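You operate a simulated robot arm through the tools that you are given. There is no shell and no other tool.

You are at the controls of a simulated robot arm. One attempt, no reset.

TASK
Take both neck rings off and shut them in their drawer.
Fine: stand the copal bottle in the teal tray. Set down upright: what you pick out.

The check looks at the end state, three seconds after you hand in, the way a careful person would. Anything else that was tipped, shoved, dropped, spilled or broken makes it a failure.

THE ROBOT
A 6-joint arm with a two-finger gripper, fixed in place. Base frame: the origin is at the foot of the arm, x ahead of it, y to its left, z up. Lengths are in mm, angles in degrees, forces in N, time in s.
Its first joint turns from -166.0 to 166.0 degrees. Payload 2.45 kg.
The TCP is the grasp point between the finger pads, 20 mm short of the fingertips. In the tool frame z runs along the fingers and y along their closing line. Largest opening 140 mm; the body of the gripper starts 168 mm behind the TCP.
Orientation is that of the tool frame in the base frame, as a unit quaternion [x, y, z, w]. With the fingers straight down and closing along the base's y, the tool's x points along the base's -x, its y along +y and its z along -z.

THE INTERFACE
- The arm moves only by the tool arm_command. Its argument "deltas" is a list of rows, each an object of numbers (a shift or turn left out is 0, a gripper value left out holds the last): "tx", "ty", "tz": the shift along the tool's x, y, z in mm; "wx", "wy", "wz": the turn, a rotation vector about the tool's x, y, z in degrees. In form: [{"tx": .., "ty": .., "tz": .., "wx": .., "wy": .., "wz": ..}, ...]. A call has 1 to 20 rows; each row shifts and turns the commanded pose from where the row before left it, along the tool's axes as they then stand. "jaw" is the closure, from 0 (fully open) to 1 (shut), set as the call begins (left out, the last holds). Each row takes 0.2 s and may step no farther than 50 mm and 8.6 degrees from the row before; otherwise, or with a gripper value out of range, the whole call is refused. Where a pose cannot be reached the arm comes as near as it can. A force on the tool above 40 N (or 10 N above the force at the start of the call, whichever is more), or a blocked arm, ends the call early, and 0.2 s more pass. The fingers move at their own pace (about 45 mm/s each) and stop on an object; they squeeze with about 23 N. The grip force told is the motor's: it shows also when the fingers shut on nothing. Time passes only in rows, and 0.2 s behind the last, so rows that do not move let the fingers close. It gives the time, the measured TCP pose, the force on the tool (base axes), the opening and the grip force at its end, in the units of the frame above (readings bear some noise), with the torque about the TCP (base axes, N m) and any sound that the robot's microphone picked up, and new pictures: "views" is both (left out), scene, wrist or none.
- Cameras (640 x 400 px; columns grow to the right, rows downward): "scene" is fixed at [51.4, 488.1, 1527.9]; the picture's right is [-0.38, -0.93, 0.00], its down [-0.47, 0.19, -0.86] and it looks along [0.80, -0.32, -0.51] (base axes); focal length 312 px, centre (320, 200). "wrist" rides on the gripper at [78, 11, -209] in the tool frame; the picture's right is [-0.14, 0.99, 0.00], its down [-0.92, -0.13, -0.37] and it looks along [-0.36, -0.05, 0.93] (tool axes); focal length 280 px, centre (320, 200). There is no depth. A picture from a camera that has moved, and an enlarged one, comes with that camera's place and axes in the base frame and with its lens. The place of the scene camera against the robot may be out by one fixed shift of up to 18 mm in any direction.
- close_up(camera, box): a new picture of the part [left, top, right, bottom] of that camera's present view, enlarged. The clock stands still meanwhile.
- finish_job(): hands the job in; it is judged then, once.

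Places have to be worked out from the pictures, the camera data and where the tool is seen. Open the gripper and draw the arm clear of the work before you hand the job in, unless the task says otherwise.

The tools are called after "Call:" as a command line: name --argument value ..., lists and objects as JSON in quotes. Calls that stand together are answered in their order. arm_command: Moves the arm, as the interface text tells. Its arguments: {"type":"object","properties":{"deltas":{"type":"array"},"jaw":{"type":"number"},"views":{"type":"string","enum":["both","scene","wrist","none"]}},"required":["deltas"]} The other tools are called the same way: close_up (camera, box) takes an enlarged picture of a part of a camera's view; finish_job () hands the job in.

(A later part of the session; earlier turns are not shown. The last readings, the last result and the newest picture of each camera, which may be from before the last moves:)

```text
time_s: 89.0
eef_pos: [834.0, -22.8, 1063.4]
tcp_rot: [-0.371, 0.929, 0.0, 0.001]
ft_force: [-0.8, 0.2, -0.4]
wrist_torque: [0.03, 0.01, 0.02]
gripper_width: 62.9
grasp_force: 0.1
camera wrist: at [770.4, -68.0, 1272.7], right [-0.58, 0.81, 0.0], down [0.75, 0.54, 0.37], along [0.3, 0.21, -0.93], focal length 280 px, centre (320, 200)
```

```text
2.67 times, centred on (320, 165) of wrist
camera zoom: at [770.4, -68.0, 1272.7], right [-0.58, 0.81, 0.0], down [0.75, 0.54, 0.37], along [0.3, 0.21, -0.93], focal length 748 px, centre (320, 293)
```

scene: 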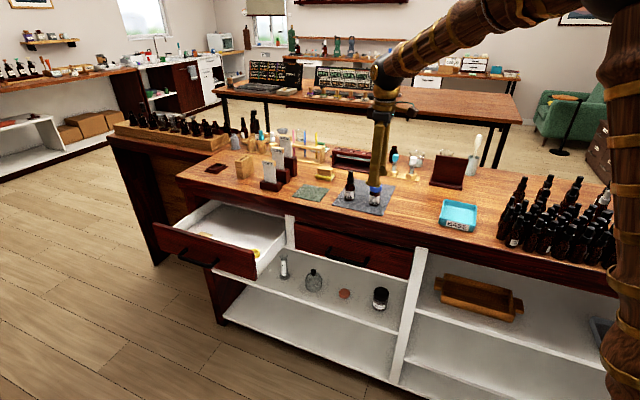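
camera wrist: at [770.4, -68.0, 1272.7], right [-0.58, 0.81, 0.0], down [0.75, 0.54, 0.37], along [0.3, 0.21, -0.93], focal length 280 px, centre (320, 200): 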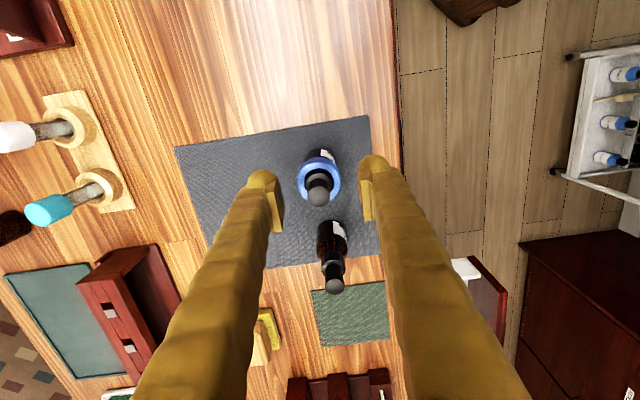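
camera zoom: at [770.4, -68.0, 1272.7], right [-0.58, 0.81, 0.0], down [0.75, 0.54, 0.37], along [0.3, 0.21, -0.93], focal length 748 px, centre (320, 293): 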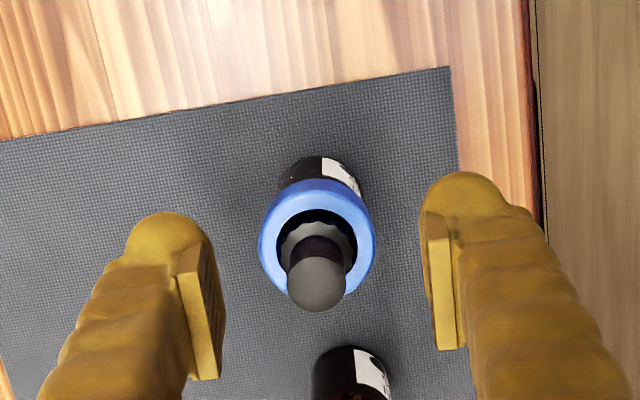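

Offset about −1 mm across the jaws; I correct and descend to ring height.

Call:
arm_command --deltas '[{"tx": -2, "ty": -1}, {"tz": 15}, {"tz": 15}, {"tz": 14.5}, {}]' --jaw 0.62 --views "wrist"

Call:
close_up --camera "wrist" --box '[250, 110, 390, 240]'

Call:
close_up --camera "scene" --box '[320, 150, 410, 220]'

```text
time_s: 90.2
eef_pos: [835.8, -23.3, 1018.6]
tcp_rot: [-0.371, 0.928, -0.001, 0.0]
ft_force: [-0.7, 0.0, 0.8]
wrist_torque: [0.02, -0.01, 0.01]
gripper_width: 53.4
grasp_force: 0.1
camera wrist: at [772.7, -67.4, 1227.8], right [-0.58, 0.81, 0.0], down [0.75, 0.54, 0.37], along [0.3, 0.21, -0.93], focal length 280 px, centre (320, 200)
```

wrist: 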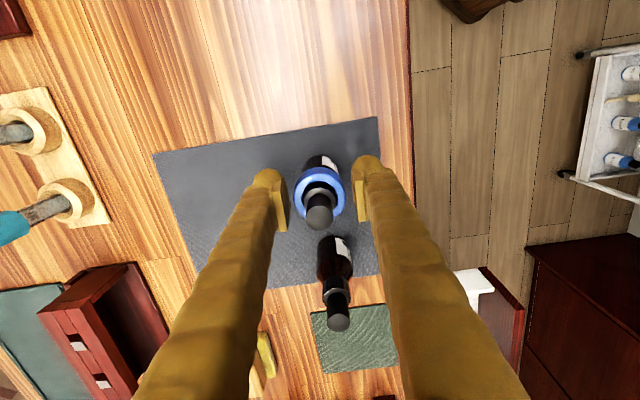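

```text
3.08 times, centred on (320, 175) of wrist
camera zoom: at [772.7, -67.4, 1227.8], right [-0.58, 0.81, 0.0], down [0.75, 0.54, 0.37], along [0.3, 0.21, -0.93], focal length 863 px, centre (320, 277)
```

zoom: 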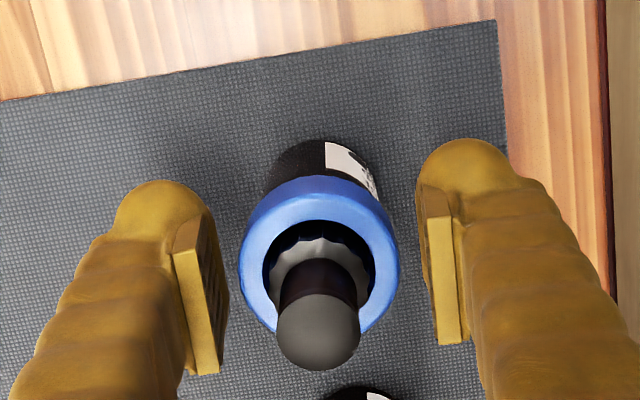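

```text
5.71 times, centred on (365, 185) of scene
camera zoom: at [51.4, 488.1, 1527.9], right [-0.38, -0.93, 0.0], down [-0.47, 0.19, -0.86], along [0.8, -0.32, -0.51], focal length 1781 px, centre (63, 286)
```

zoom: 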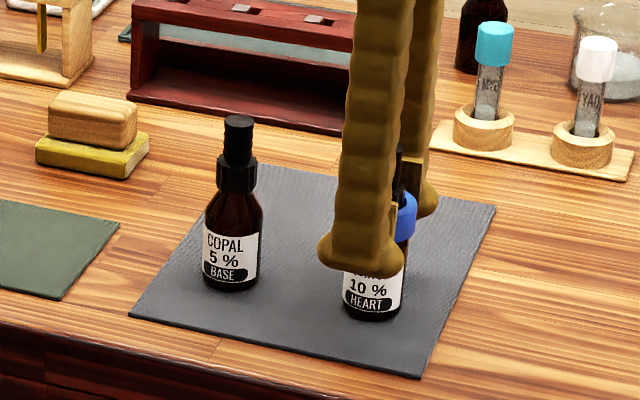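

Centred within 0.3 mm. Close in two stages.

Call:
arm_command --deltas '[{"ty": -0.3}, {}]' --jaw 0.69 --views "none"

Call:
arm_command --deltas '[{}, {}, {}]' --jaw 1 --views "none"

Call:
close_up --camera "wrist" --box '[250, 110, 390, 240]'

```text
time_s: 90.8
eef_pos: [836.5, -22.4, 1018.5]
tcp_rot: [-0.371, 0.928, -0.001, 0.0]
ft_force: [-0.1, -0.5, 0.9]
wrist_torque: [0.0, -0.04, 0.02]
gripper_width: 43.4
grasp_force: 0.0
```

```text
time_s: 91.6
eef_pos: [837.1, -21.9, 1017.9]
tcp_rot: [-0.371, 0.929, -0.002, 0.0]
ft_force: [-0.1, 1.0, -0.2]
wrist_torque: [0.01, -0.06, 0.04]
gripper_width: 38.9
grasp_force: 22.8
```

```text
3.08 times, centred on (320, 175) of wrist
camera zoom: at [772.9, -67.7, 1228.1], right [-0.58, 0.81, 0.0], down [0.75, 0.54, 0.37], along [0.3, 0.21, -0.93], focal length 863 px, centre (320, 277)
```

zoom: 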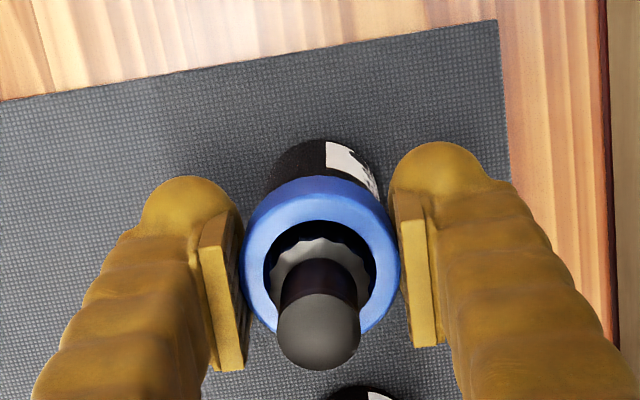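

The blue ring is gripped (38.9 mm) and the bottle is upright. I lift it slowly off the bottle and carry it out past the bench edge.

Call:
arm_command --deltas '[{"tz": -4}, {"tz": -4}, {"tz": -4}, {"tz": -4}, {"tz": -4}, {"tz": -5}, {"tz": -6}, {"tz": -8}, {"tz": -10}, {"tz": -16}, {"tz": -25}, {"tz": -25}, {"tz": -20}, {}]'

Call:
close_up --camera "scene" --box '[320, 150, 410, 220]'

```text
time_s: 94.6
eef_pos: [836.5, -22.2, 1153.5]
tcp_rot: [-0.372, 0.928, -0.001, 0.0]
ft_force: [-0.3, -0.8, 0.2]
wrist_torque: [-0.01, -0.04, 0.02]
gripper_width: 40.3
grasp_force: 22.6
camera wrist: at [772.3, -67.7, 1363.5], right [-0.58, 0.81, 0.0], down [0.75, 0.54, 0.37], along [0.3, 0.21, -0.93], focal length 280 px, centre (320, 200)
```

scene: 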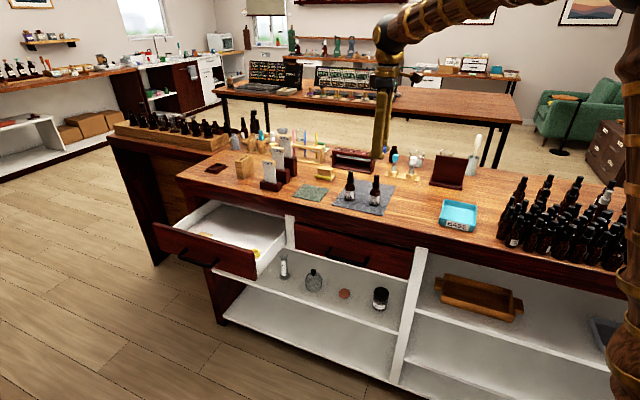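
wrist: 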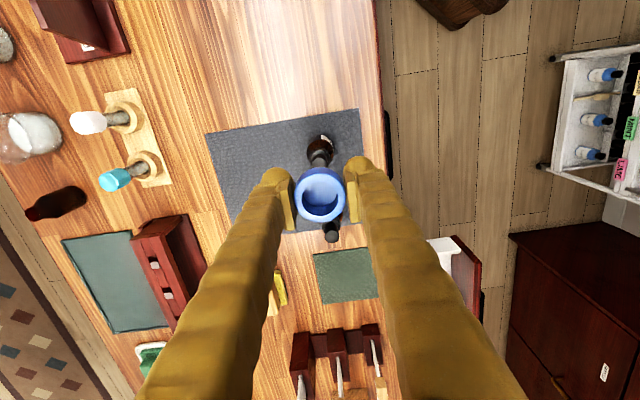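

```text
5.71 times, centred on (365, 185) of scene
camera zoom: at [51.4, 488.1, 1527.9], right [-0.38, -0.93, 0.0], down [-0.47, 0.19, -0.86], along [0.8, -0.32, -0.51], focal length 1781 px, centre (63, 286)
```

zoom: 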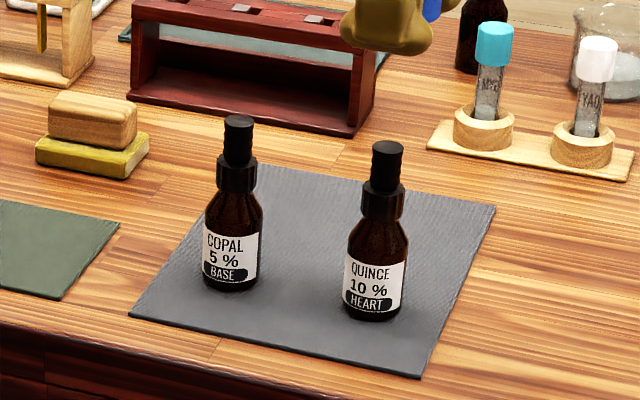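

Both rings are off and both bottles stand as before. I carry the blue ring to the left drawer with a 34° tilt, aiming beyond the yellow ring (d≈1030).

Call:
arm_command --deltas '[{"ty": 49.3}, {"ty": 49.3}, {"ty": 49.3}, {"ty": 49.3}, {"tx": -42}, {"tx": -42}, {"tx": -42}, {"tx": -42}, {"tx": -42}, {"wy": -8.5}, {"wy": -8.5}, {"wy": -8.5}, {"wy": -8.5}, {"tx": -7, "tz": 48.3}, {"tx": -7, "tz": 48.3}, {"tx": -7, "tz": 48.3}, {"tx": -7, "tz": 48.3}, {"tx": -7, "tz": 48.3}, {"tx": -7, "tz": 48.3}, {}]'

Call:
close_up --camera "wrist" --box '[200, 60, 440, 260]'

```text
time_s: 98.8
eef_pos: [996.3, 401.9, 935.7]
tcp_rot: [-0.355, 0.888, 0.107, 0.272]
ft_force: [0.8, 0.1, 0.1]
wrist_torque: [0.01, 0.01, 0.0]
gripper_width: 38.7
grasp_force: 22.9
camera wrist: at [857.0, 284.9, 1065.8], right [-0.6, 0.8, 0.07], down [0.49, 0.29, 0.82], along [0.63, 0.53, -0.57], focal length 280 px, centre (320, 200)
```

scene: 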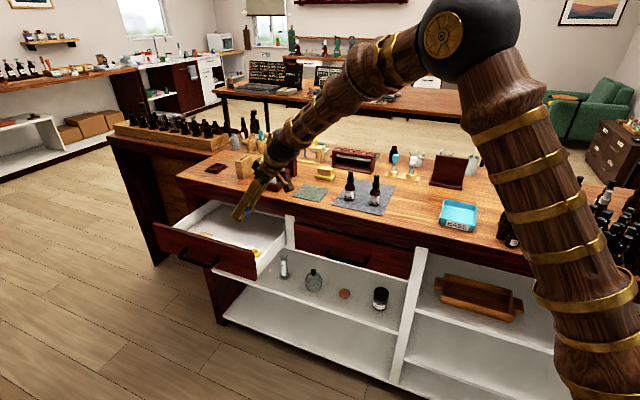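
wrist: 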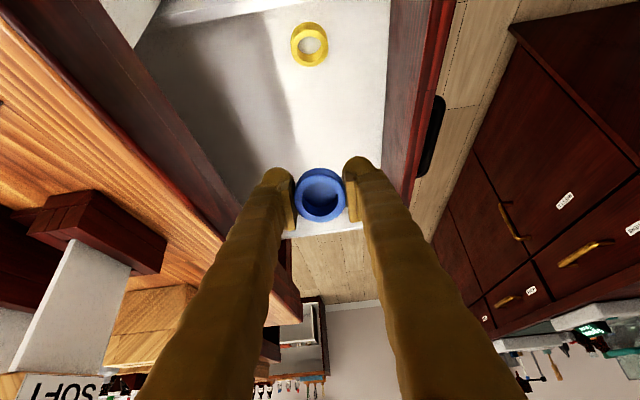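

```text
2.00 times, centred on (320, 160) of wrist
camera zoom: at [857.0, 284.9, 1065.8], right [-0.6, 0.8, 0.07], down [0.49, 0.29, 0.82], along [0.63, 0.53, -0.57], focal length 561 px, centre (320, 280)
```

zoom: 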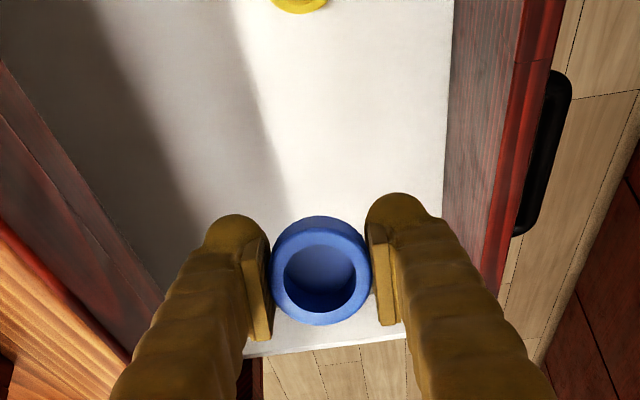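

On track (d≈998, z≈936), yellow ring visible at d≈967. I continue down to d≈1030, z≈790.

Call:
arm_command --deltas '[{"tx": 13.8, "tz": 34.7}, {"tx": 13.8, "tz": 34.7}, {"tx": 13.8, "tz": 34.7}, {"tx": 13.8, "tz": 34.7}, {}]'

Call:
close_up --camera "scene" --box '[200, 190, 320, 280]'

```text
time_s: 100.0
eef_pos: [1019.8, 420.4, 791.1]
tcp_rot: [-0.356, 0.888, 0.108, 0.272]
ft_force: [0.7, 0.7, 0.6]
wrist_torque: [0.02, 0.01, -0.01]
gripper_width: 38.4
grasp_force: 23.3
camera wrist: at [881.3, 305.5, 920.6], right [-0.6, 0.8, 0.07], down [0.49, 0.29, 0.82], along [0.63, 0.53, -0.57], focal length 280 px, centre (320, 200)
```

scene: 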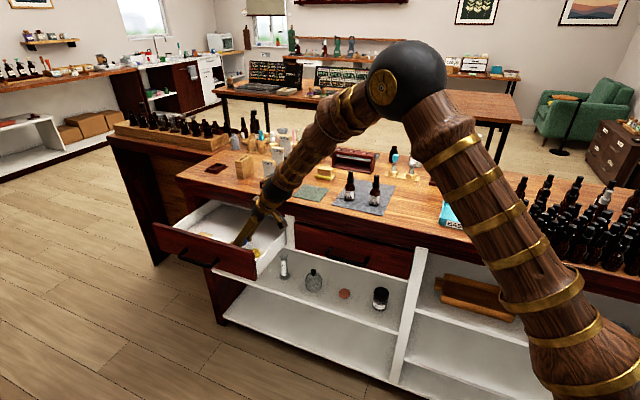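
wrist: 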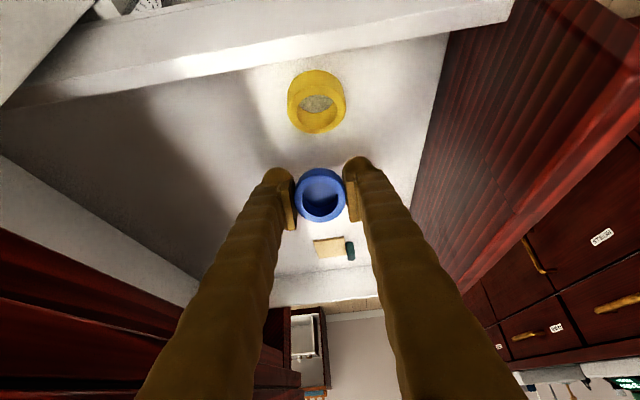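

```text
4.44 times, centred on (260, 235) of scene
camera zoom: at [51.4, 488.1, 1527.9], right [-0.38, -0.93, 0.0], down [-0.47, 0.19, -0.86], along [0.8, -0.32, -0.51], focal length 1385 px, centre (587, 44)
```

zoom: 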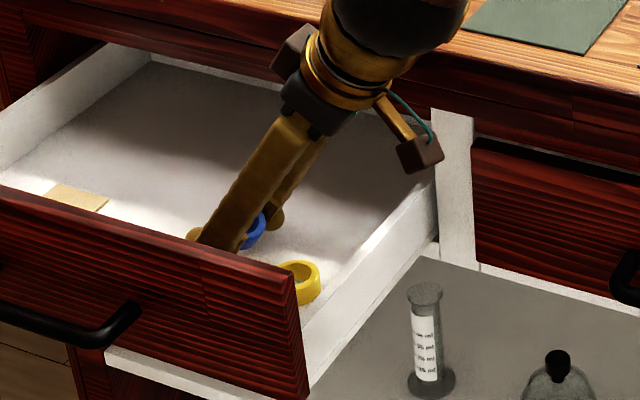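

Good clearance from the yellow ring. I lower the last ~18 mm in small steps.

Call:
arm_command --deltas '[{"tx": 3.4, "tz": 5}, {"tx": 3.4, "tz": 5}, {"tx": 2.2, "tz": 3.3}, {}]' --views "none"

Call:
close_up --camera "scene" --box '[225, 220, 285, 265]'

```text
time_s: 101.0
eef_pos: [1020.4, 422.3, 775.4]
tcp_rot: [-0.356, 0.887, 0.108, 0.272]
ft_force: [-0.5, 0.6, 0.4]
wrist_torque: [0.0, 0.01, 0.0]
gripper_width: 38.6
grasp_force: 22.9
```

```text
8.89 times, centred on (255, 242) of scene
camera zoom: at [51.4, 488.1, 1527.9], right [-0.38, -0.93, 0.0], down [-0.47, 0.19, -0.86], along [0.8, -0.32, -0.51], focal length 2770 px, centre (898, -178)
```

zoom: 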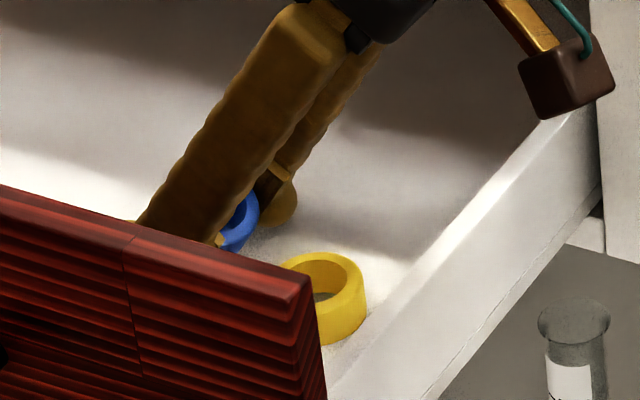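

Call:
arm_command --deltas '[{"tx": 1.1, "tz": 1.7}, {"tx": 1.1, "tz": 1.7}, {}]' --views "none"

```text
time_s: 101.8
eef_pos: [1018.5, 423.1, 770.8]
tcp_rot: [-0.355, 0.888, 0.108, 0.272]
ft_force: [0.1, 0.2, -0.6]
wrist_torque: [-0.02, 0.01, 0.03]
gripper_width: 38.8
grasp_force: 23.1
```

No contact yet at z≈771; the fingertips should be about 2–4 mm off the floor. I release the blue ring here.

Call:
arm_command --deltas '[{"tx": 0.7, "tz": 1}, {}, {}, {}]' --jaw 0.58

Call:
close_up --camera "wrist" --box '[230, 40, 410, 240]'

```text
time_s: 102.8
eef_pos: [1018.4, 422.5, 769.0]
tcp_rot: [-0.356, 0.887, 0.108, 0.273]
ft_force: [0.2, -0.4, -0.5]
wrist_torque: [0.0, 0.01, -0.03]
gripper_width: 58.6
grasp_force: 0.0
camera wrist: at [880.5, 305.8, 899.5], right [-0.6, 0.8, 0.08], down [0.49, 0.29, 0.82], along [0.63, 0.53, -0.57], focal length 280 px, centre (320, 200)
```

scene: 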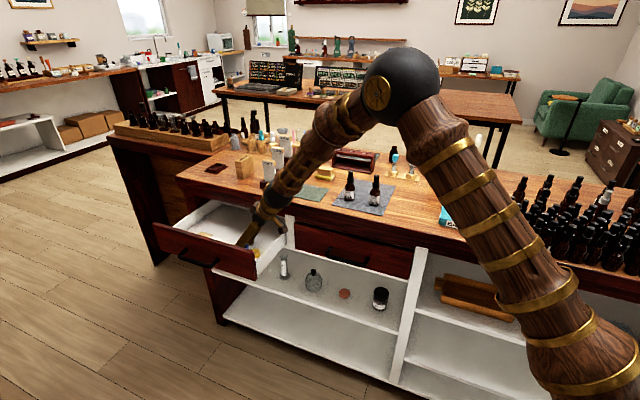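
wrist: 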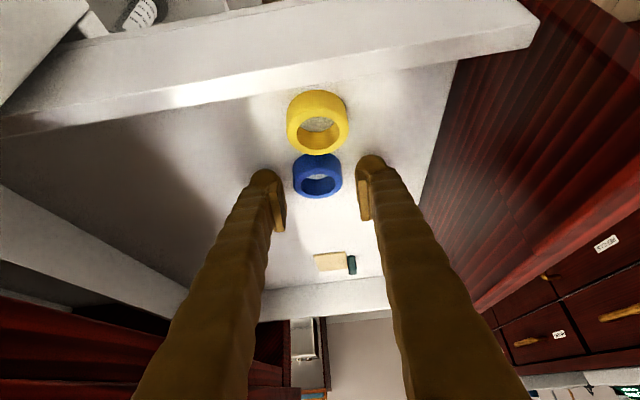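

```text
2.00 times, centred on (320, 140) of wrist
camera zoom: at [880.5, 305.8, 899.5], right [-0.6, 0.8, 0.08], down [0.49, 0.29, 0.82], along [0.63, 0.53, -0.57], focal length 561 px, centre (320, 320)
```

zoom: 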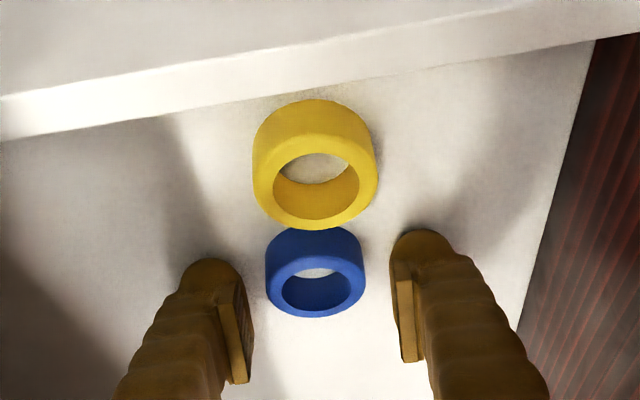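

Both rings lie flat in the left drawer. I raise straight out, retract and un-tilt.

Call:
arm_command --deltas '[{"tx": -21, "tz": -31.1}, {"tx": -21, "tz": -31.1}, {"tx": -21, "tz": -31.1}, {"tx": -21, "tz": -31.1}, {"tx": 8.4, "tz": -45.8}, {"tx": 8.4, "tz": -45.8}, {"tx": 8.4, "tz": -45.8}, {"tx": 8.4, "tz": -45.8}, {"tx": 8.4, "tz": -45.8}, {"tx": 8.4, "tz": -45.8}, {"tx": 8.4, "tz": -45.8}, {"wy": 8.5}, {"wy": 8.5}, {"wy": 8.5}, {"wy": 8.5}, {}]'

Call:
close_up --camera "scene" --box '[150, 190, 310, 290]'

```text
time_s: 106.2
eef_pos: [853.0, 264.5, 1152.4]
tcp_rot: [-0.372, 0.928, -0.002, -0.001]
ft_force: [0.1, 0.5, -0.3]
wrist_torque: [-0.02, -0.02, 0.06]
gripper_width: 58.9
grasp_force: 0.0
camera wrist: at [789.6, 220.7, 1362.1], right [-0.58, 0.81, 0.0], down [0.76, 0.54, 0.37], along [0.3, 0.21, -0.93], focal length 280 px, centre (320, 200)
```

scene: 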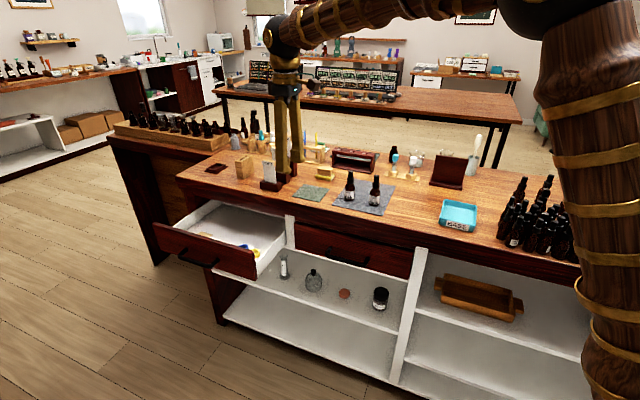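
wrist: 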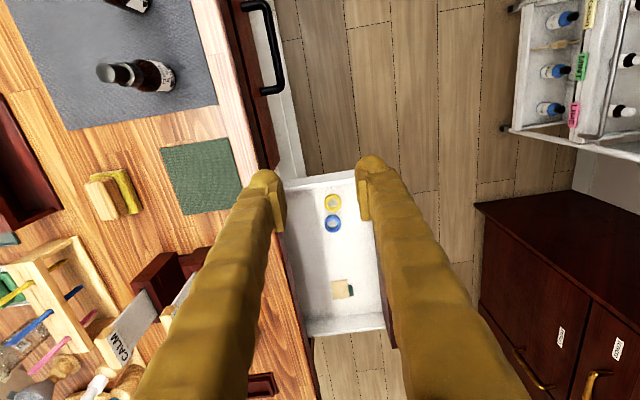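

```text
4.00 times, centred on (230, 240) of scene
camera zoom: at [51.4, 488.1, 1527.9], right [-0.38, -0.93, 0.0], down [-0.47, 0.19, -0.86], along [0.8, -0.32, -0.51], focal length 1246 px, centre (680, 40)
```

zoom: 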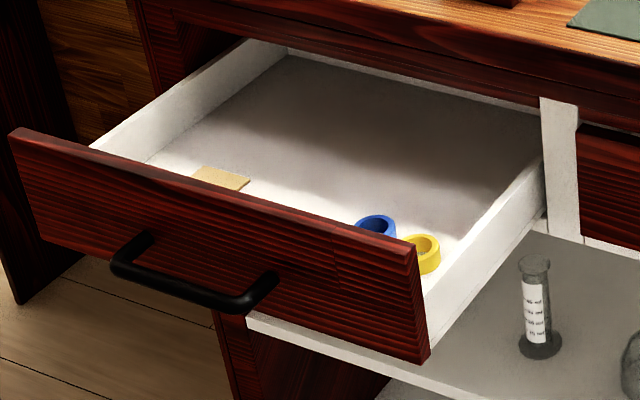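

Both rings rest in the left drawer beside each other, notepad and eraser untouched. Now I turn the tool horizontal in front of that drawer, fingers closed, to push it shut.

Call:
arm_command --deltas '[{"ty": 49}, {"ty": 49}, {"ty": 49}, {"ty": 49}, {"ty": 49}, {"wx": 8.182}, {"wx": 8.182}, {"wx": 8.182}, {"wx": 8.182}, {"wx": 8.182}, {"wx": 8.182}, {"wx": 8.182}, {"wx": 8.182}, {"wx": 8.182}, {"wx": 8.182}, {"wx": 8.18}, {}]' --jaw 1 --views "scene"

```text
time_s: 109.8
eef_pos: [684.4, 444.1, 1152.8]
tcp_rot: [0.262, -0.656, 0.658, -0.263]
ft_force: [-0.4, 1.0, 0.8]
wrist_torque: [0.01, 0.01, 0.03]
gripper_width: 0.1
grasp_force: 22.5
```

scene: 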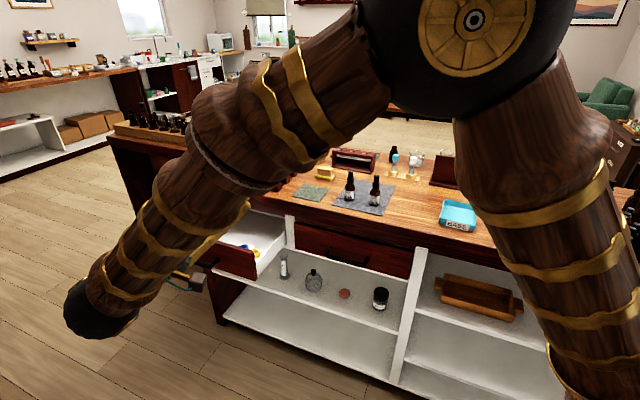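

Call:
arm_command --deltas '[{"tx": -42}, {"tx": -42}, {"tx": -40}, {"ty": 49}, {"ty": 49}, {"ty": 49}, {"ty": 49}, {"ty": 49}, {"ty": 49}, {"ty": 49}, {"ty": 9}, {}]'

Call:
close_up --camera "wrist" --box '[200, 40, 440, 260]'

```text
time_s: 112.4
eef_pos: [773.5, 528.2, 800.1]
tcp_rot: [0.263, -0.656, 0.657, -0.263]
ft_force: [-0.1, -0.3, 0.3]
wrist_torque: [-0.05, 0.02, -0.01]
gripper_width: 0.0
grasp_force: 23.4
camera wrist: at [573.8, 626.5, 788.9], right [0.1, 0.09, -0.99], down [0.41, 0.9, 0.13], along [0.91, -0.42, 0.05], focal length 280 px, centre (320, 200)
```

scene: 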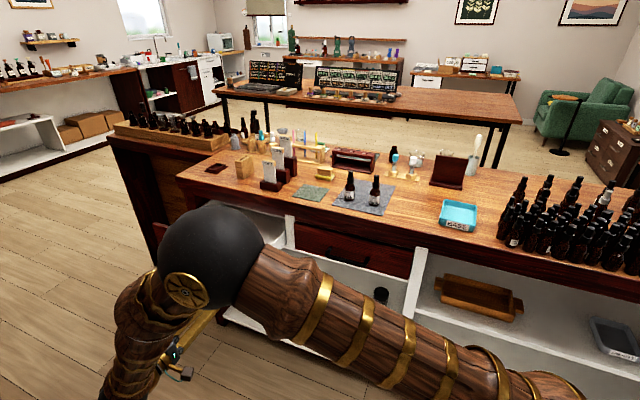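
wrist: 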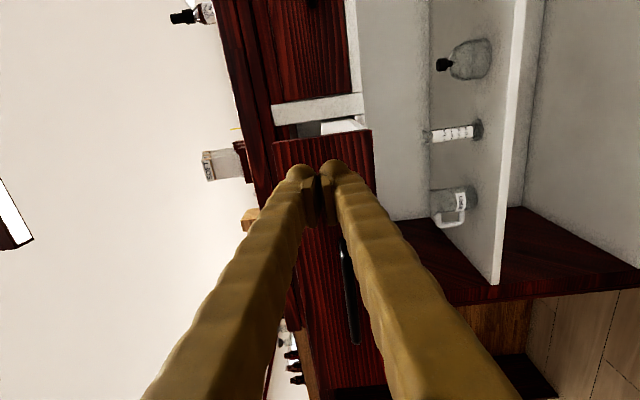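

```text
1.82 times, centred on (320, 150) of wrist
camera zoom: at [573.8, 626.5, 788.9], right [0.1, 0.09, -0.99], down [0.41, 0.9, 0.13], along [0.91, -0.42, 0.05], focal length 510 px, centre (320, 291)
```

zoom: 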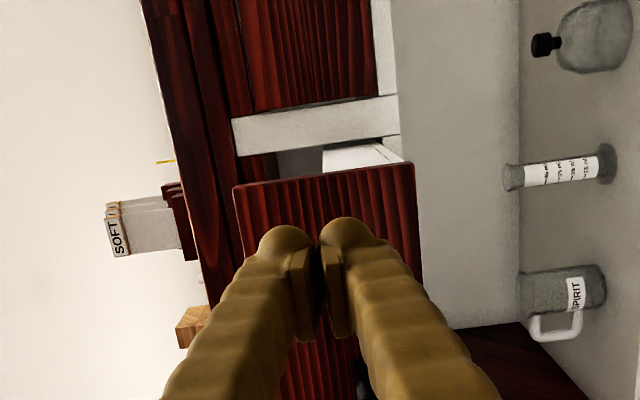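

The closed fingertips aim at the left panel between its right end and the handle. I shift 25 mm further in, approach, and push slowly.

Call:
arm_command --deltas '[{"tx": -25}, {"tz": 35}, {"tz": 35}, {"tz": 30}, {"tz": 12}, {"tz": 6}, {"tz": 5}, {"tz": 5}, {"tz": 5}, {"tz": 5}, {"tz": 5}, {"tz": 5}, {"tz": 5}, {"tz": 5}, {"tz": 5}, {"tz": 5}, {"tz": 5}, {"tz": 5}, {"tz": 5}, {}]'

```text
time_s: 116.6
eef_pos: [918.0, 412.8, 798.8]
tcp_rot: [0.262, -0.656, 0.657, -0.263]
ft_force: [0.0, 0.0, -1.0]
wrist_torque: [0.01, 0.01, 0.03]
gripper_width: 0.0
grasp_force: 29.4
camera wrist: at [718.2, 511.3, 789.1], right [0.1, 0.09, -0.99], down [0.41, 0.9, 0.13], along [0.91, -0.42, 0.05], focal length 280 px, centre (320, 200)
```

scene: 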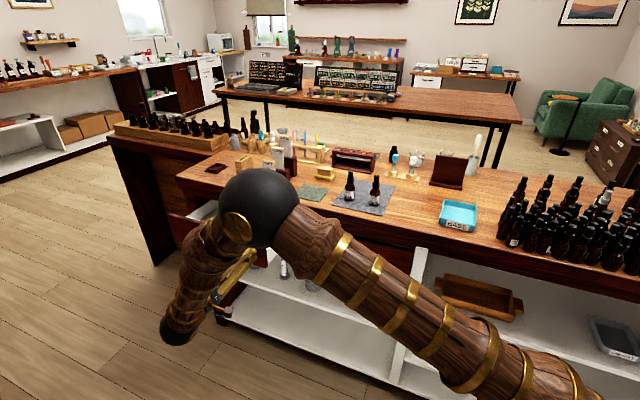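
wrist: 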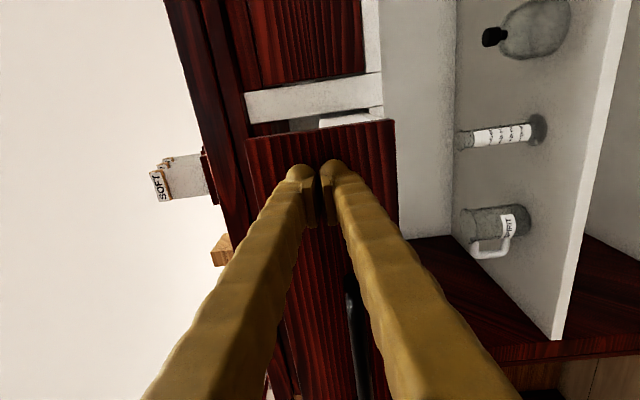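

The drawer is moving in (tip at n≈‑354). I keep pushing slowly.

Call:
arm_command --deltas '[{"tz": 5}, {"tz": 5}, {"tz": 5}, {"tz": 5}, {"tz": 5}, {"tz": 5}, {"tz": 5}, {"tz": 5}, {"tz": 5}, {"tz": 5}, {"tz": 5}, {"tz": 5}, {"tz": 5}, {"tz": 5}, {"tz": 5}, {"tz": 5}, {"tz": 5}, {"tz": 5}, {"tz": 5}, {}]'

```text
time_s: 120.8
eef_pos: [984.5, 343.9, 800.0]
tcp_rot: [0.263, -0.656, 0.657, -0.263]
ft_force: [-0.1, -0.7, -0.1]
wrist_torque: [-0.02, 0.01, -0.03]
gripper_width: 0.0
grasp_force: 29.5
camera wrist: at [784.0, 442.5, 789.2], right [0.1, 0.09, -0.99], down [0.41, 0.9, 0.13], along [0.91, -0.42, 0.05], focal length 280 px, centre (320, 200)
```

scene: 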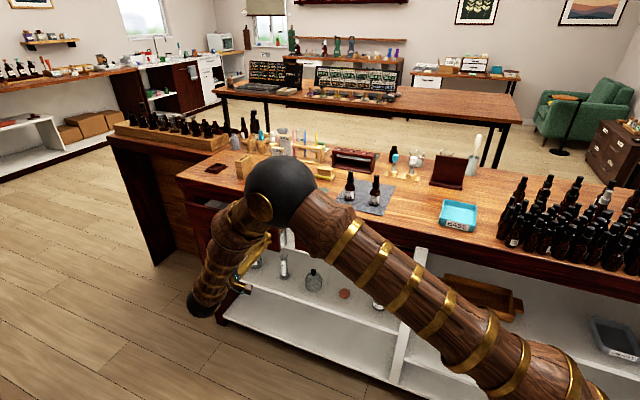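
wrist: 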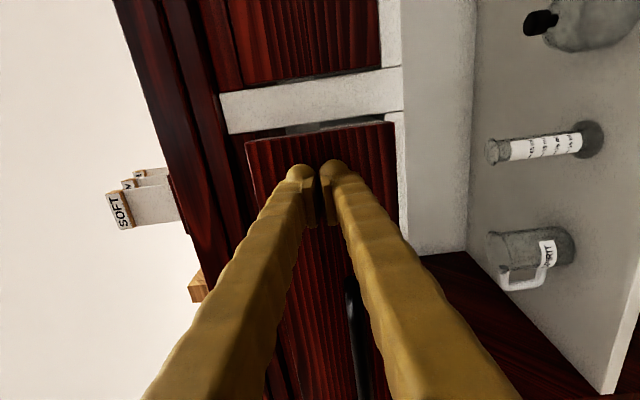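

About 49 mm to go. Continue, slowing until the stop.

Call:
arm_command --deltas '[{"tz": 5}, {"tz": 5}, {"tz": 5}, {"tz": 5}, {"tz": 5}, {"tz": 5}, {"tz": 4}, {"tz": 3}, {"tz": 2}, {"tz": 2}, {"tz": 2}, {"tz": 2}, {"tz": 2}, {"tz": 2}, {"tz": 2}, {"tz": 2}, {"tz": 2}, {"tz": 2}, {}]'

Call:
close_up --camera "wrist" --box '[180, 60, 440, 260]'

```text
time_s: 123.7
eef_pos: [1015.9, 311.7, 798.8]
tcp_rot: [0.263, -0.656, 0.657, -0.263]
ft_force: [-3.5, 3.9, -0.5]
wrist_torque: [0.06, -0.02, 0.03]
gripper_width: 6.0
grasp_force: 30.1
stopped in row 14: the force on the tool passed its limit at 47 N (the readings are from after the stop); the commanded pose is now the measured one
camera wrist: at [815.2, 410.1, 789.0], right [0.1, 0.09, -0.99], down [0.41, 0.9, 0.13], along [0.91, -0.42, 0.05], focal length 280 px, centre (320, 200)
```

scene: 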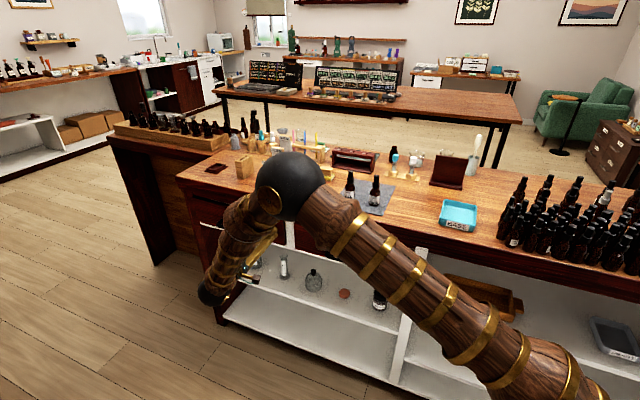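
wrist: 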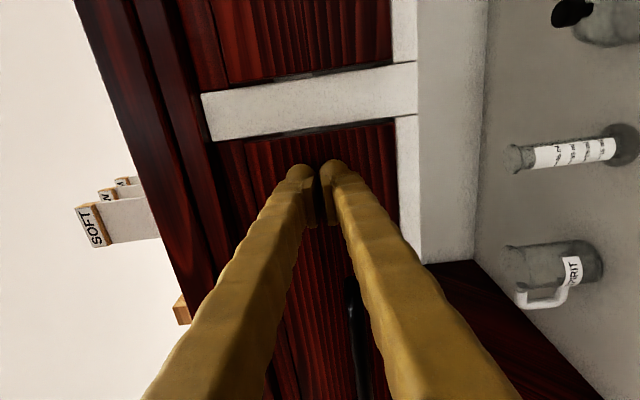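

```text
2.00 times, centred on (310, 160) of wrist
camera zoom: at [815.2, 410.1, 789.0], right [0.1, 0.09, -0.99], down [0.41, 0.9, 0.13], along [0.91, -0.42, 0.05], focal length 561 px, centre (340, 280)
```

zoom: 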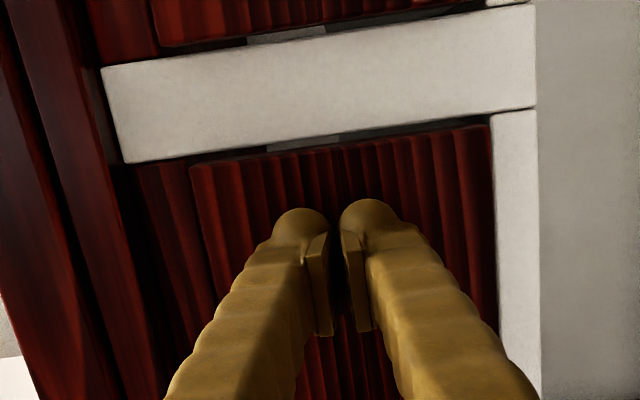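

The left drawer met its stop at n≈‑494 and looks flush: shut. I retreat, rise and turn the tool back to vertical.

Call:
arm_command --deltas '[{"tz": -50}, {"tz": -50}, {"ty": -50}, {"ty": -50}, {"ty": -50}, {"ty": -50}, {"ty": -50}, {"ty": -50}, {"wx": -8.182}, {"wx": -8.182}, {"wx": -8.182}, {"wx": -8.182}, {"wx": -8.182}, {"wx": -8.182}, {"wx": -8.182}, {"wx": -8.182}, {"wx": -8.182}, {"wx": -8.182}]' --jaw 0.4

Call:
close_up --camera "scene" --box '[160, 170, 430, 310]'

```text
time_s: 127.5
eef_pos: [945.2, 385.5, 1099.4]
tcp_rot: [-0.371, 0.926, -0.067, 0.027]
ft_force: [-0.4, 0.2, -0.7]
wrist_torque: [-0.05, -0.03, -0.03]
gripper_width: 84.0
grasp_force: 0.1
camera wrist: at [862.4, 360.7, 1306.1], right [-0.58, 0.8, -0.14], down [0.72, 0.58, 0.38], along [0.39, 0.12, -0.91], focal length 280 px, centre (320, 200)
```

scene: 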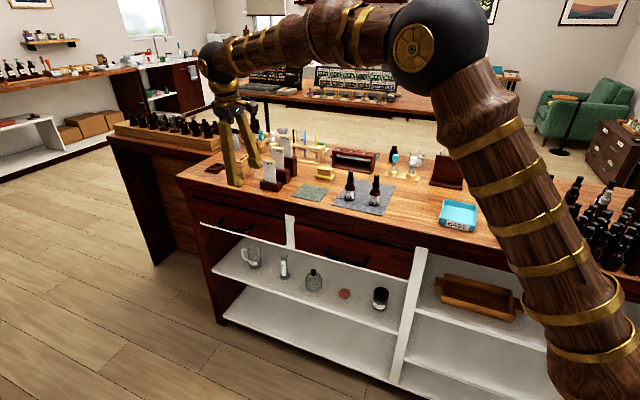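
wrist: 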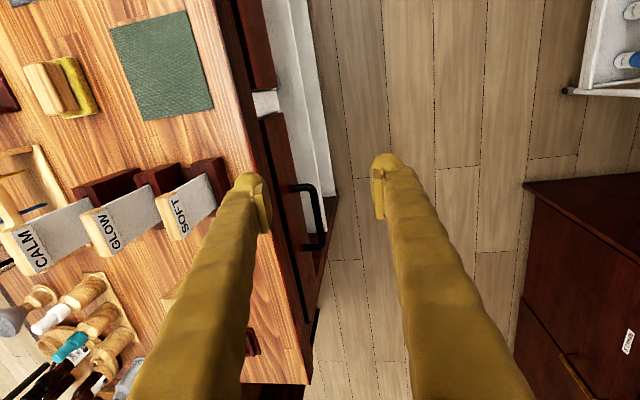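

```text
2.37 times, centred on (295, 240) of scene
camera zoom: at [51.4, 488.1, 1527.9], right [-0.38, -0.93, 0.0], down [-0.47, 0.19, -0.86], along [0.8, -0.32, -0.51], focal length 739 px, centre (379, 105)
```

zoom: 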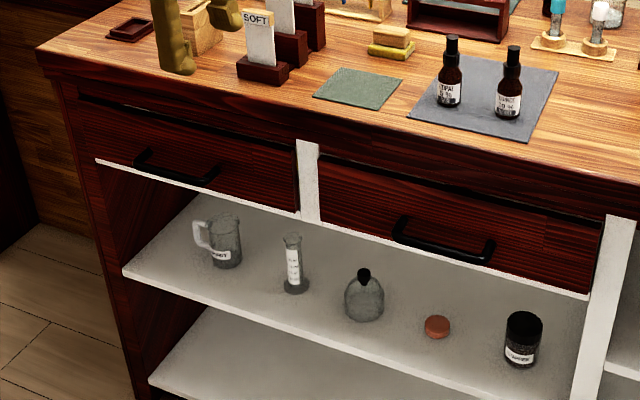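

Both drawers are shut and the shelf items are untouched. Now I go look at the teal tray from above before fetching the copal bottle.

Call:
arm_command --deltas '[{"wx": -8.18}, {"tz": -45}, {"tz": -25}, {"tx": 40, "ty": -20}, {"tx": 40, "ty": -20}, {"tx": 40, "ty": -20}, {"tx": 40, "ty": -20}, {"tx": 40, "ty": -20}, {"tx": 40, "ty": -20}, {"tx": 40, "ty": -20}, {"tx": 40, "ty": -20}, {"tx": 40, "ty": -20}, {"tx": 40, "ty": -20}, {"tx": 40, "ty": -20}, {"tx": 40, "ty": -20}, {"tx": 40, "ty": -20}, {"tx": 40, "ty": -20}, {"tx": 40, "ty": -20}, {}]'

Call:
close_up --camera "wrist" --box '[220, 60, 420, 220]'

```text
time_s: 131.5
eef_pos: [720.9, -247.1, 1171.0]
tcp_rot: [-0.372, 0.928, -0.002, -0.001]
ft_force: [-0.2, -0.2, 1.0]
wrist_torque: [-0.04, 0.01, 0.0]
gripper_width: 84.0
grasp_force: 0.1
camera wrist: at [655.9, -291.8, 1381.4], right [-0.58, 0.81, 0.0], down [0.75, 0.54, 0.37], along [0.3, 0.21, -0.93], focal length 280 px, centre (320, 200)
```

scene: 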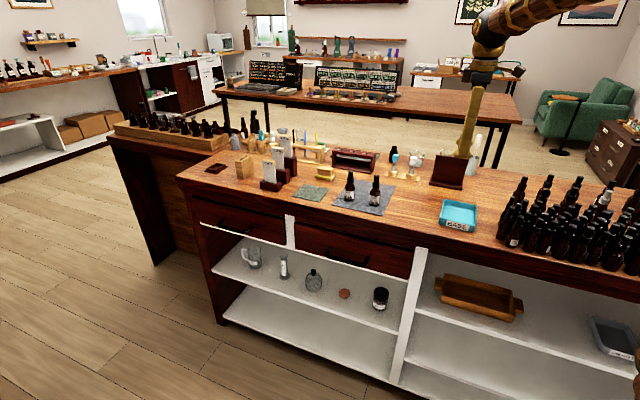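
wrist: 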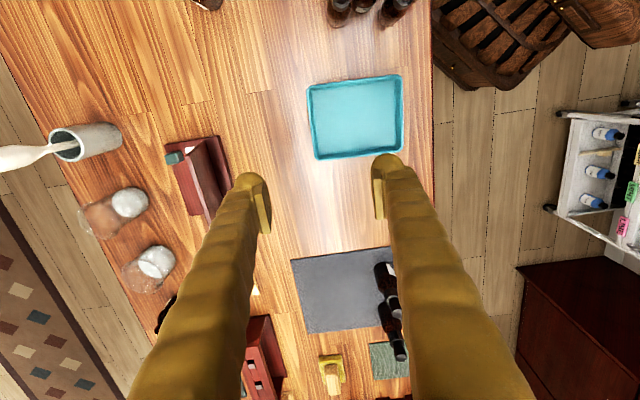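

```text
2.50 times, centred on (320, 140) of wrist
camera zoom: at [655.9, -291.8, 1381.4], right [-0.58, 0.81, 0.0], down [0.75, 0.54, 0.37], along [0.3, 0.21, -0.93], focal length 701 px, centre (320, 350)
```

zoom: 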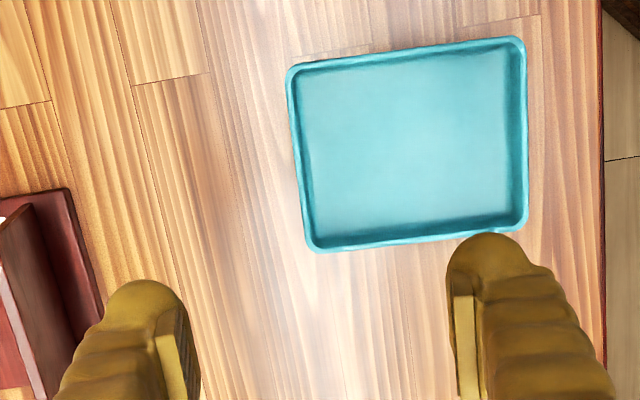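

Tray centre is at tool offset (33, 57.5) → d≈319, n≈‑618; rim ~100×127 mm. Now I go back over the copal bottle (d≈680, n≈‑591).

Call:
arm_command --deltas '[{"tx": -41, "ty": 10.6}, {"tx": -41, "ty": 10.6}, {"tx": -41, "ty": 10.6}, {"tx": -41, "ty": 10.6}, {"tx": -41, "ty": 10.6}, {"tx": -41, "ty": 10.6}, {"tx": -41, "ty": 10.6}, {"tx": -41, "ty": 10.6}, {"tz": 30}, {}]' --jaw 0.45

Call:
close_up --camera "wrist" --box '[240, 90, 400, 240]'

```text
time_s: 133.7
eef_pos: [898.9, 41.1, 1139.2]
tcp_rot: [-0.372, 0.928, -0.001, 0.001]
ft_force: [-0.4, -0.3, 0.6]
wrist_torque: [-0.02, -0.02, 0.0]
gripper_width: 77.1
grasp_force: 0.1
camera wrist: at [834.7, -4.1, 1349.3], right [-0.58, 0.81, 0.0], down [0.75, 0.54, 0.37], along [0.3, 0.21, -0.93], focal length 280 px, centre (320, 200)
```

scene: 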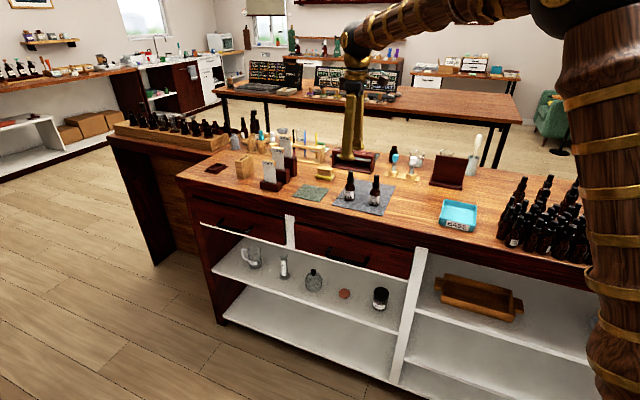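
wrist: 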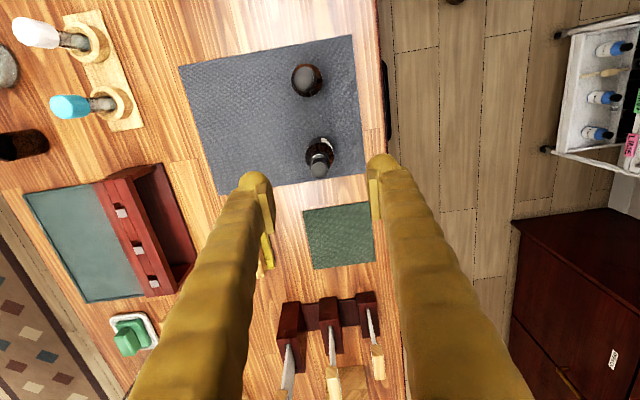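

```text
2.67 times, centred on (320, 165) of wrist
camera zoom: at [834.7, -4.1, 1349.3], right [-0.58, 0.81, 0.0], down [0.75, 0.54, 0.37], along [0.3, 0.21, -0.93], focal length 748 px, centre (320, 293)
```

zoom: 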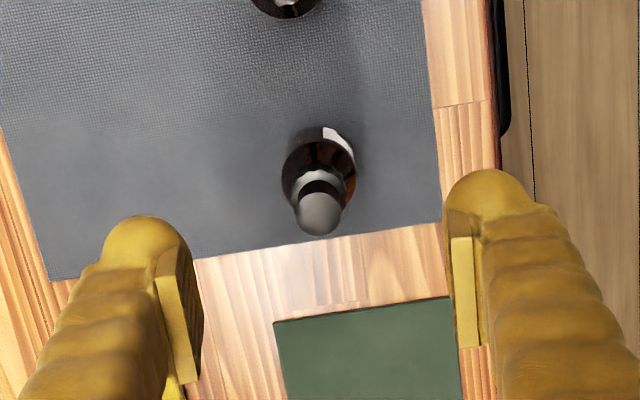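

Bottle is centred within 1 mm. I descend beside it to near grip height and recheck.

Call:
arm_command --deltas '[{"tx": -1, "ty": -0.6}, {"tz": 30}, {"tz": 30}, {"tz": 30}, {"tz": 29}, {}]' --jaw 0.55

Call:
close_up --camera "wrist" --box '[250, 110, 390, 240]'

```text
time_s: 135.1
eef_pos: [898.7, 40.9, 1019.4]
tcp_rot: [-0.372, 0.928, -0.001, 0.0]
ft_force: [0.7, 0.0, -0.6]
wrist_torque: [0.0, -0.03, 0.04]
gripper_width: 62.9
grasp_force: 0.1
camera wrist: at [835.7, -3.4, 1229.8], right [-0.58, 0.81, 0.0], down [0.75, 0.54, 0.37], along [0.3, 0.21, -0.93], focal length 280 px, centre (320, 200)
```

scene: 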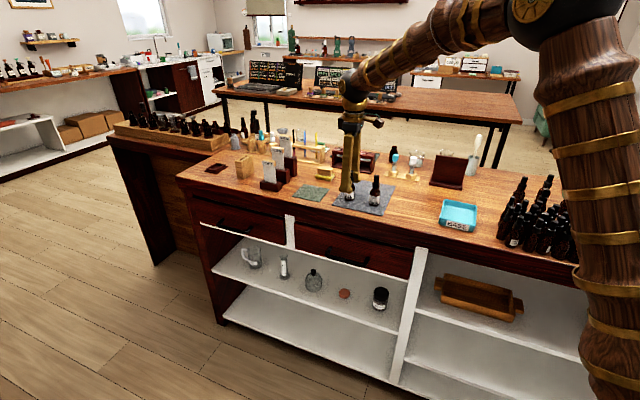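
wrist: 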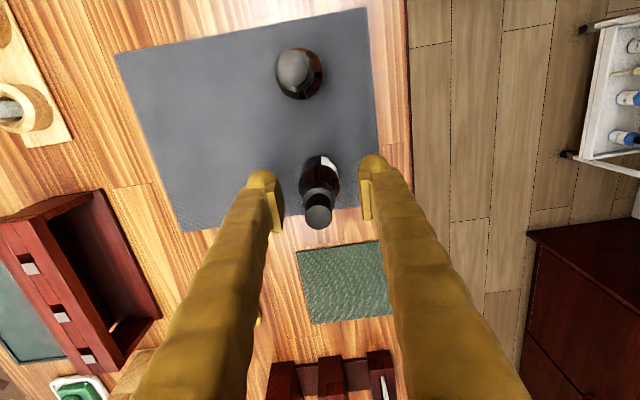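

```text
3.08 times, centred on (320, 175) of wrist
camera zoom: at [835.7, -3.4, 1229.8], right [-0.58, 0.81, 0.0], down [0.75, 0.54, 0.37], along [0.3, 0.21, -0.93], focal length 863 px, centre (320, 277)
```

zoom: 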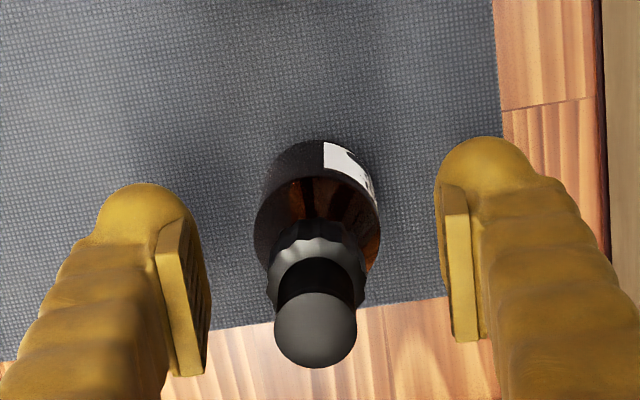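

About −0.8 mm off; I correct, go down to TCP z≈998 and close in stages on the bottle body.

Call:
arm_command --deltas '[{"ty": -0.8}, {"tz": 11}, {"tz": 10.5}, {}]' --jaw 0.68 --views "none"

Call:
close_up --camera "wrist" --box '[250, 110, 390, 240]'

Call:
close_up --camera "scene" --box '[320, 150, 410, 220]'

```text
time_s: 136.1
eef_pos: [900.0, 40.1, 999.7]
tcp_rot: [-0.371, 0.929, -0.002, -0.001]
ft_force: [-0.1, -0.2, -1.0]
wrist_torque: [-0.01, 0.03, -0.03]
gripper_width: 45.0
grasp_force: 0.1
```

```text
3.08 times, centred on (320, 175) of wrist
camera zoom: at [835.9, -4.4, 1209.3], right [-0.58, 0.81, 0.0], down [0.75, 0.54, 0.37], along [0.3, 0.21, -0.93], focal length 863 px, centre (320, 277)
```

zoom: 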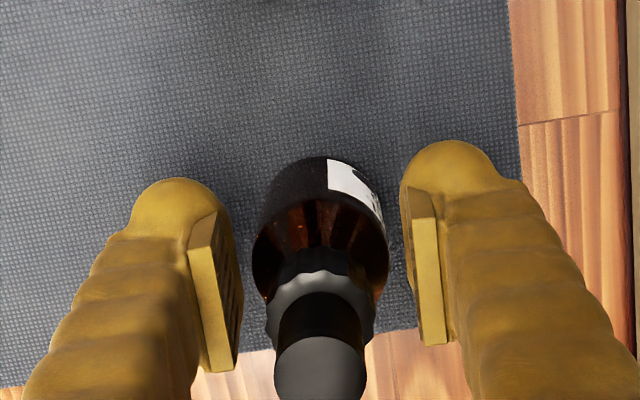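

```text
5.71 times, centred on (365, 185) of scene
camera zoom: at [51.4, 488.1, 1527.9], right [-0.38, -0.93, 0.0], down [-0.47, 0.19, -0.86], along [0.8, -0.32, -0.51], focal length 1781 px, centre (63, 286)
```

zoom: 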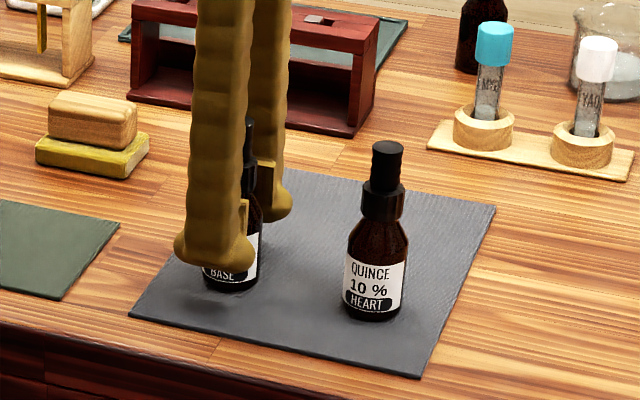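

Centred. I go 5 mm lower for more pad contact on the cylinder, then close.

Call:
arm_command --deltas '[{"tz": 5}, {}]' --jaw 0.72 --views "none"

Call:
arm_command --deltas '[{}, {}, {}]' --jaw 1 --views "none"

Call:
close_up --camera "wrist" --box '[250, 110, 390, 240]'

Call:
close_up --camera "scene" --box '[320, 150, 410, 220]'

```text
time_s: 136.7
eef_pos: [900.0, 40.4, 995.0]
tcp_rot: [-0.371, 0.929, -0.001, -0.001]
ft_force: [-0.1, -0.7, -0.1]
wrist_torque: [-0.02, 0.01, 0.0]
gripper_width: 39.3
grasp_force: 0.1
```

```text
time_s: 137.5
eef_pos: [900.4, 41.0, 995.4]
tcp_rot: [-0.371, 0.928, -0.001, 0.0]
ft_force: [-0.6, 0.4, 1.3]
wrist_torque: [0.0, 0.01, -0.01]
gripper_width: 34.6
grasp_force: 23.1
```

```text
3.08 times, centred on (320, 175) of wrist
camera zoom: at [836.3, -4.5, 1204.6], right [-0.58, 0.81, 0.0], down [0.75, 0.54, 0.37], along [0.3, 0.21, -0.93], focal length 863 px, centre (320, 277)
```

zoom: 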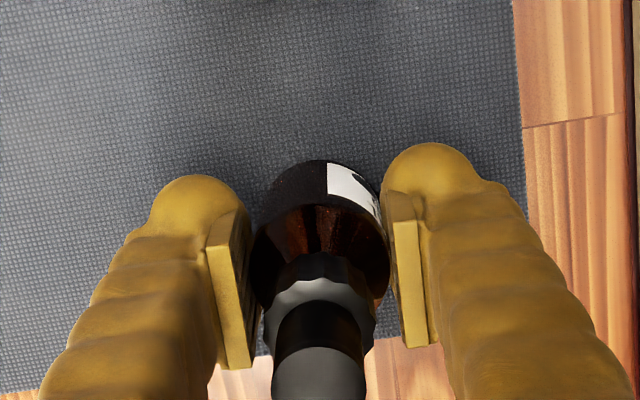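

```text
5.71 times, centred on (365, 185) of scene
camera zoom: at [51.4, 488.1, 1527.9], right [-0.38, -0.93, 0.0], down [-0.47, 0.19, -0.86], along [0.8, -0.32, -0.51], focal length 1781 px, centre (63, 286)
```

zoom: 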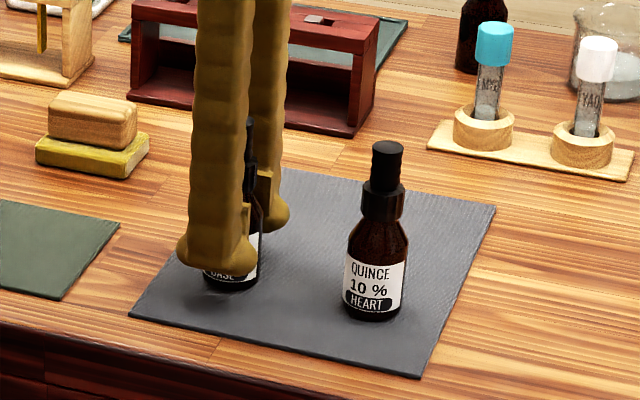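

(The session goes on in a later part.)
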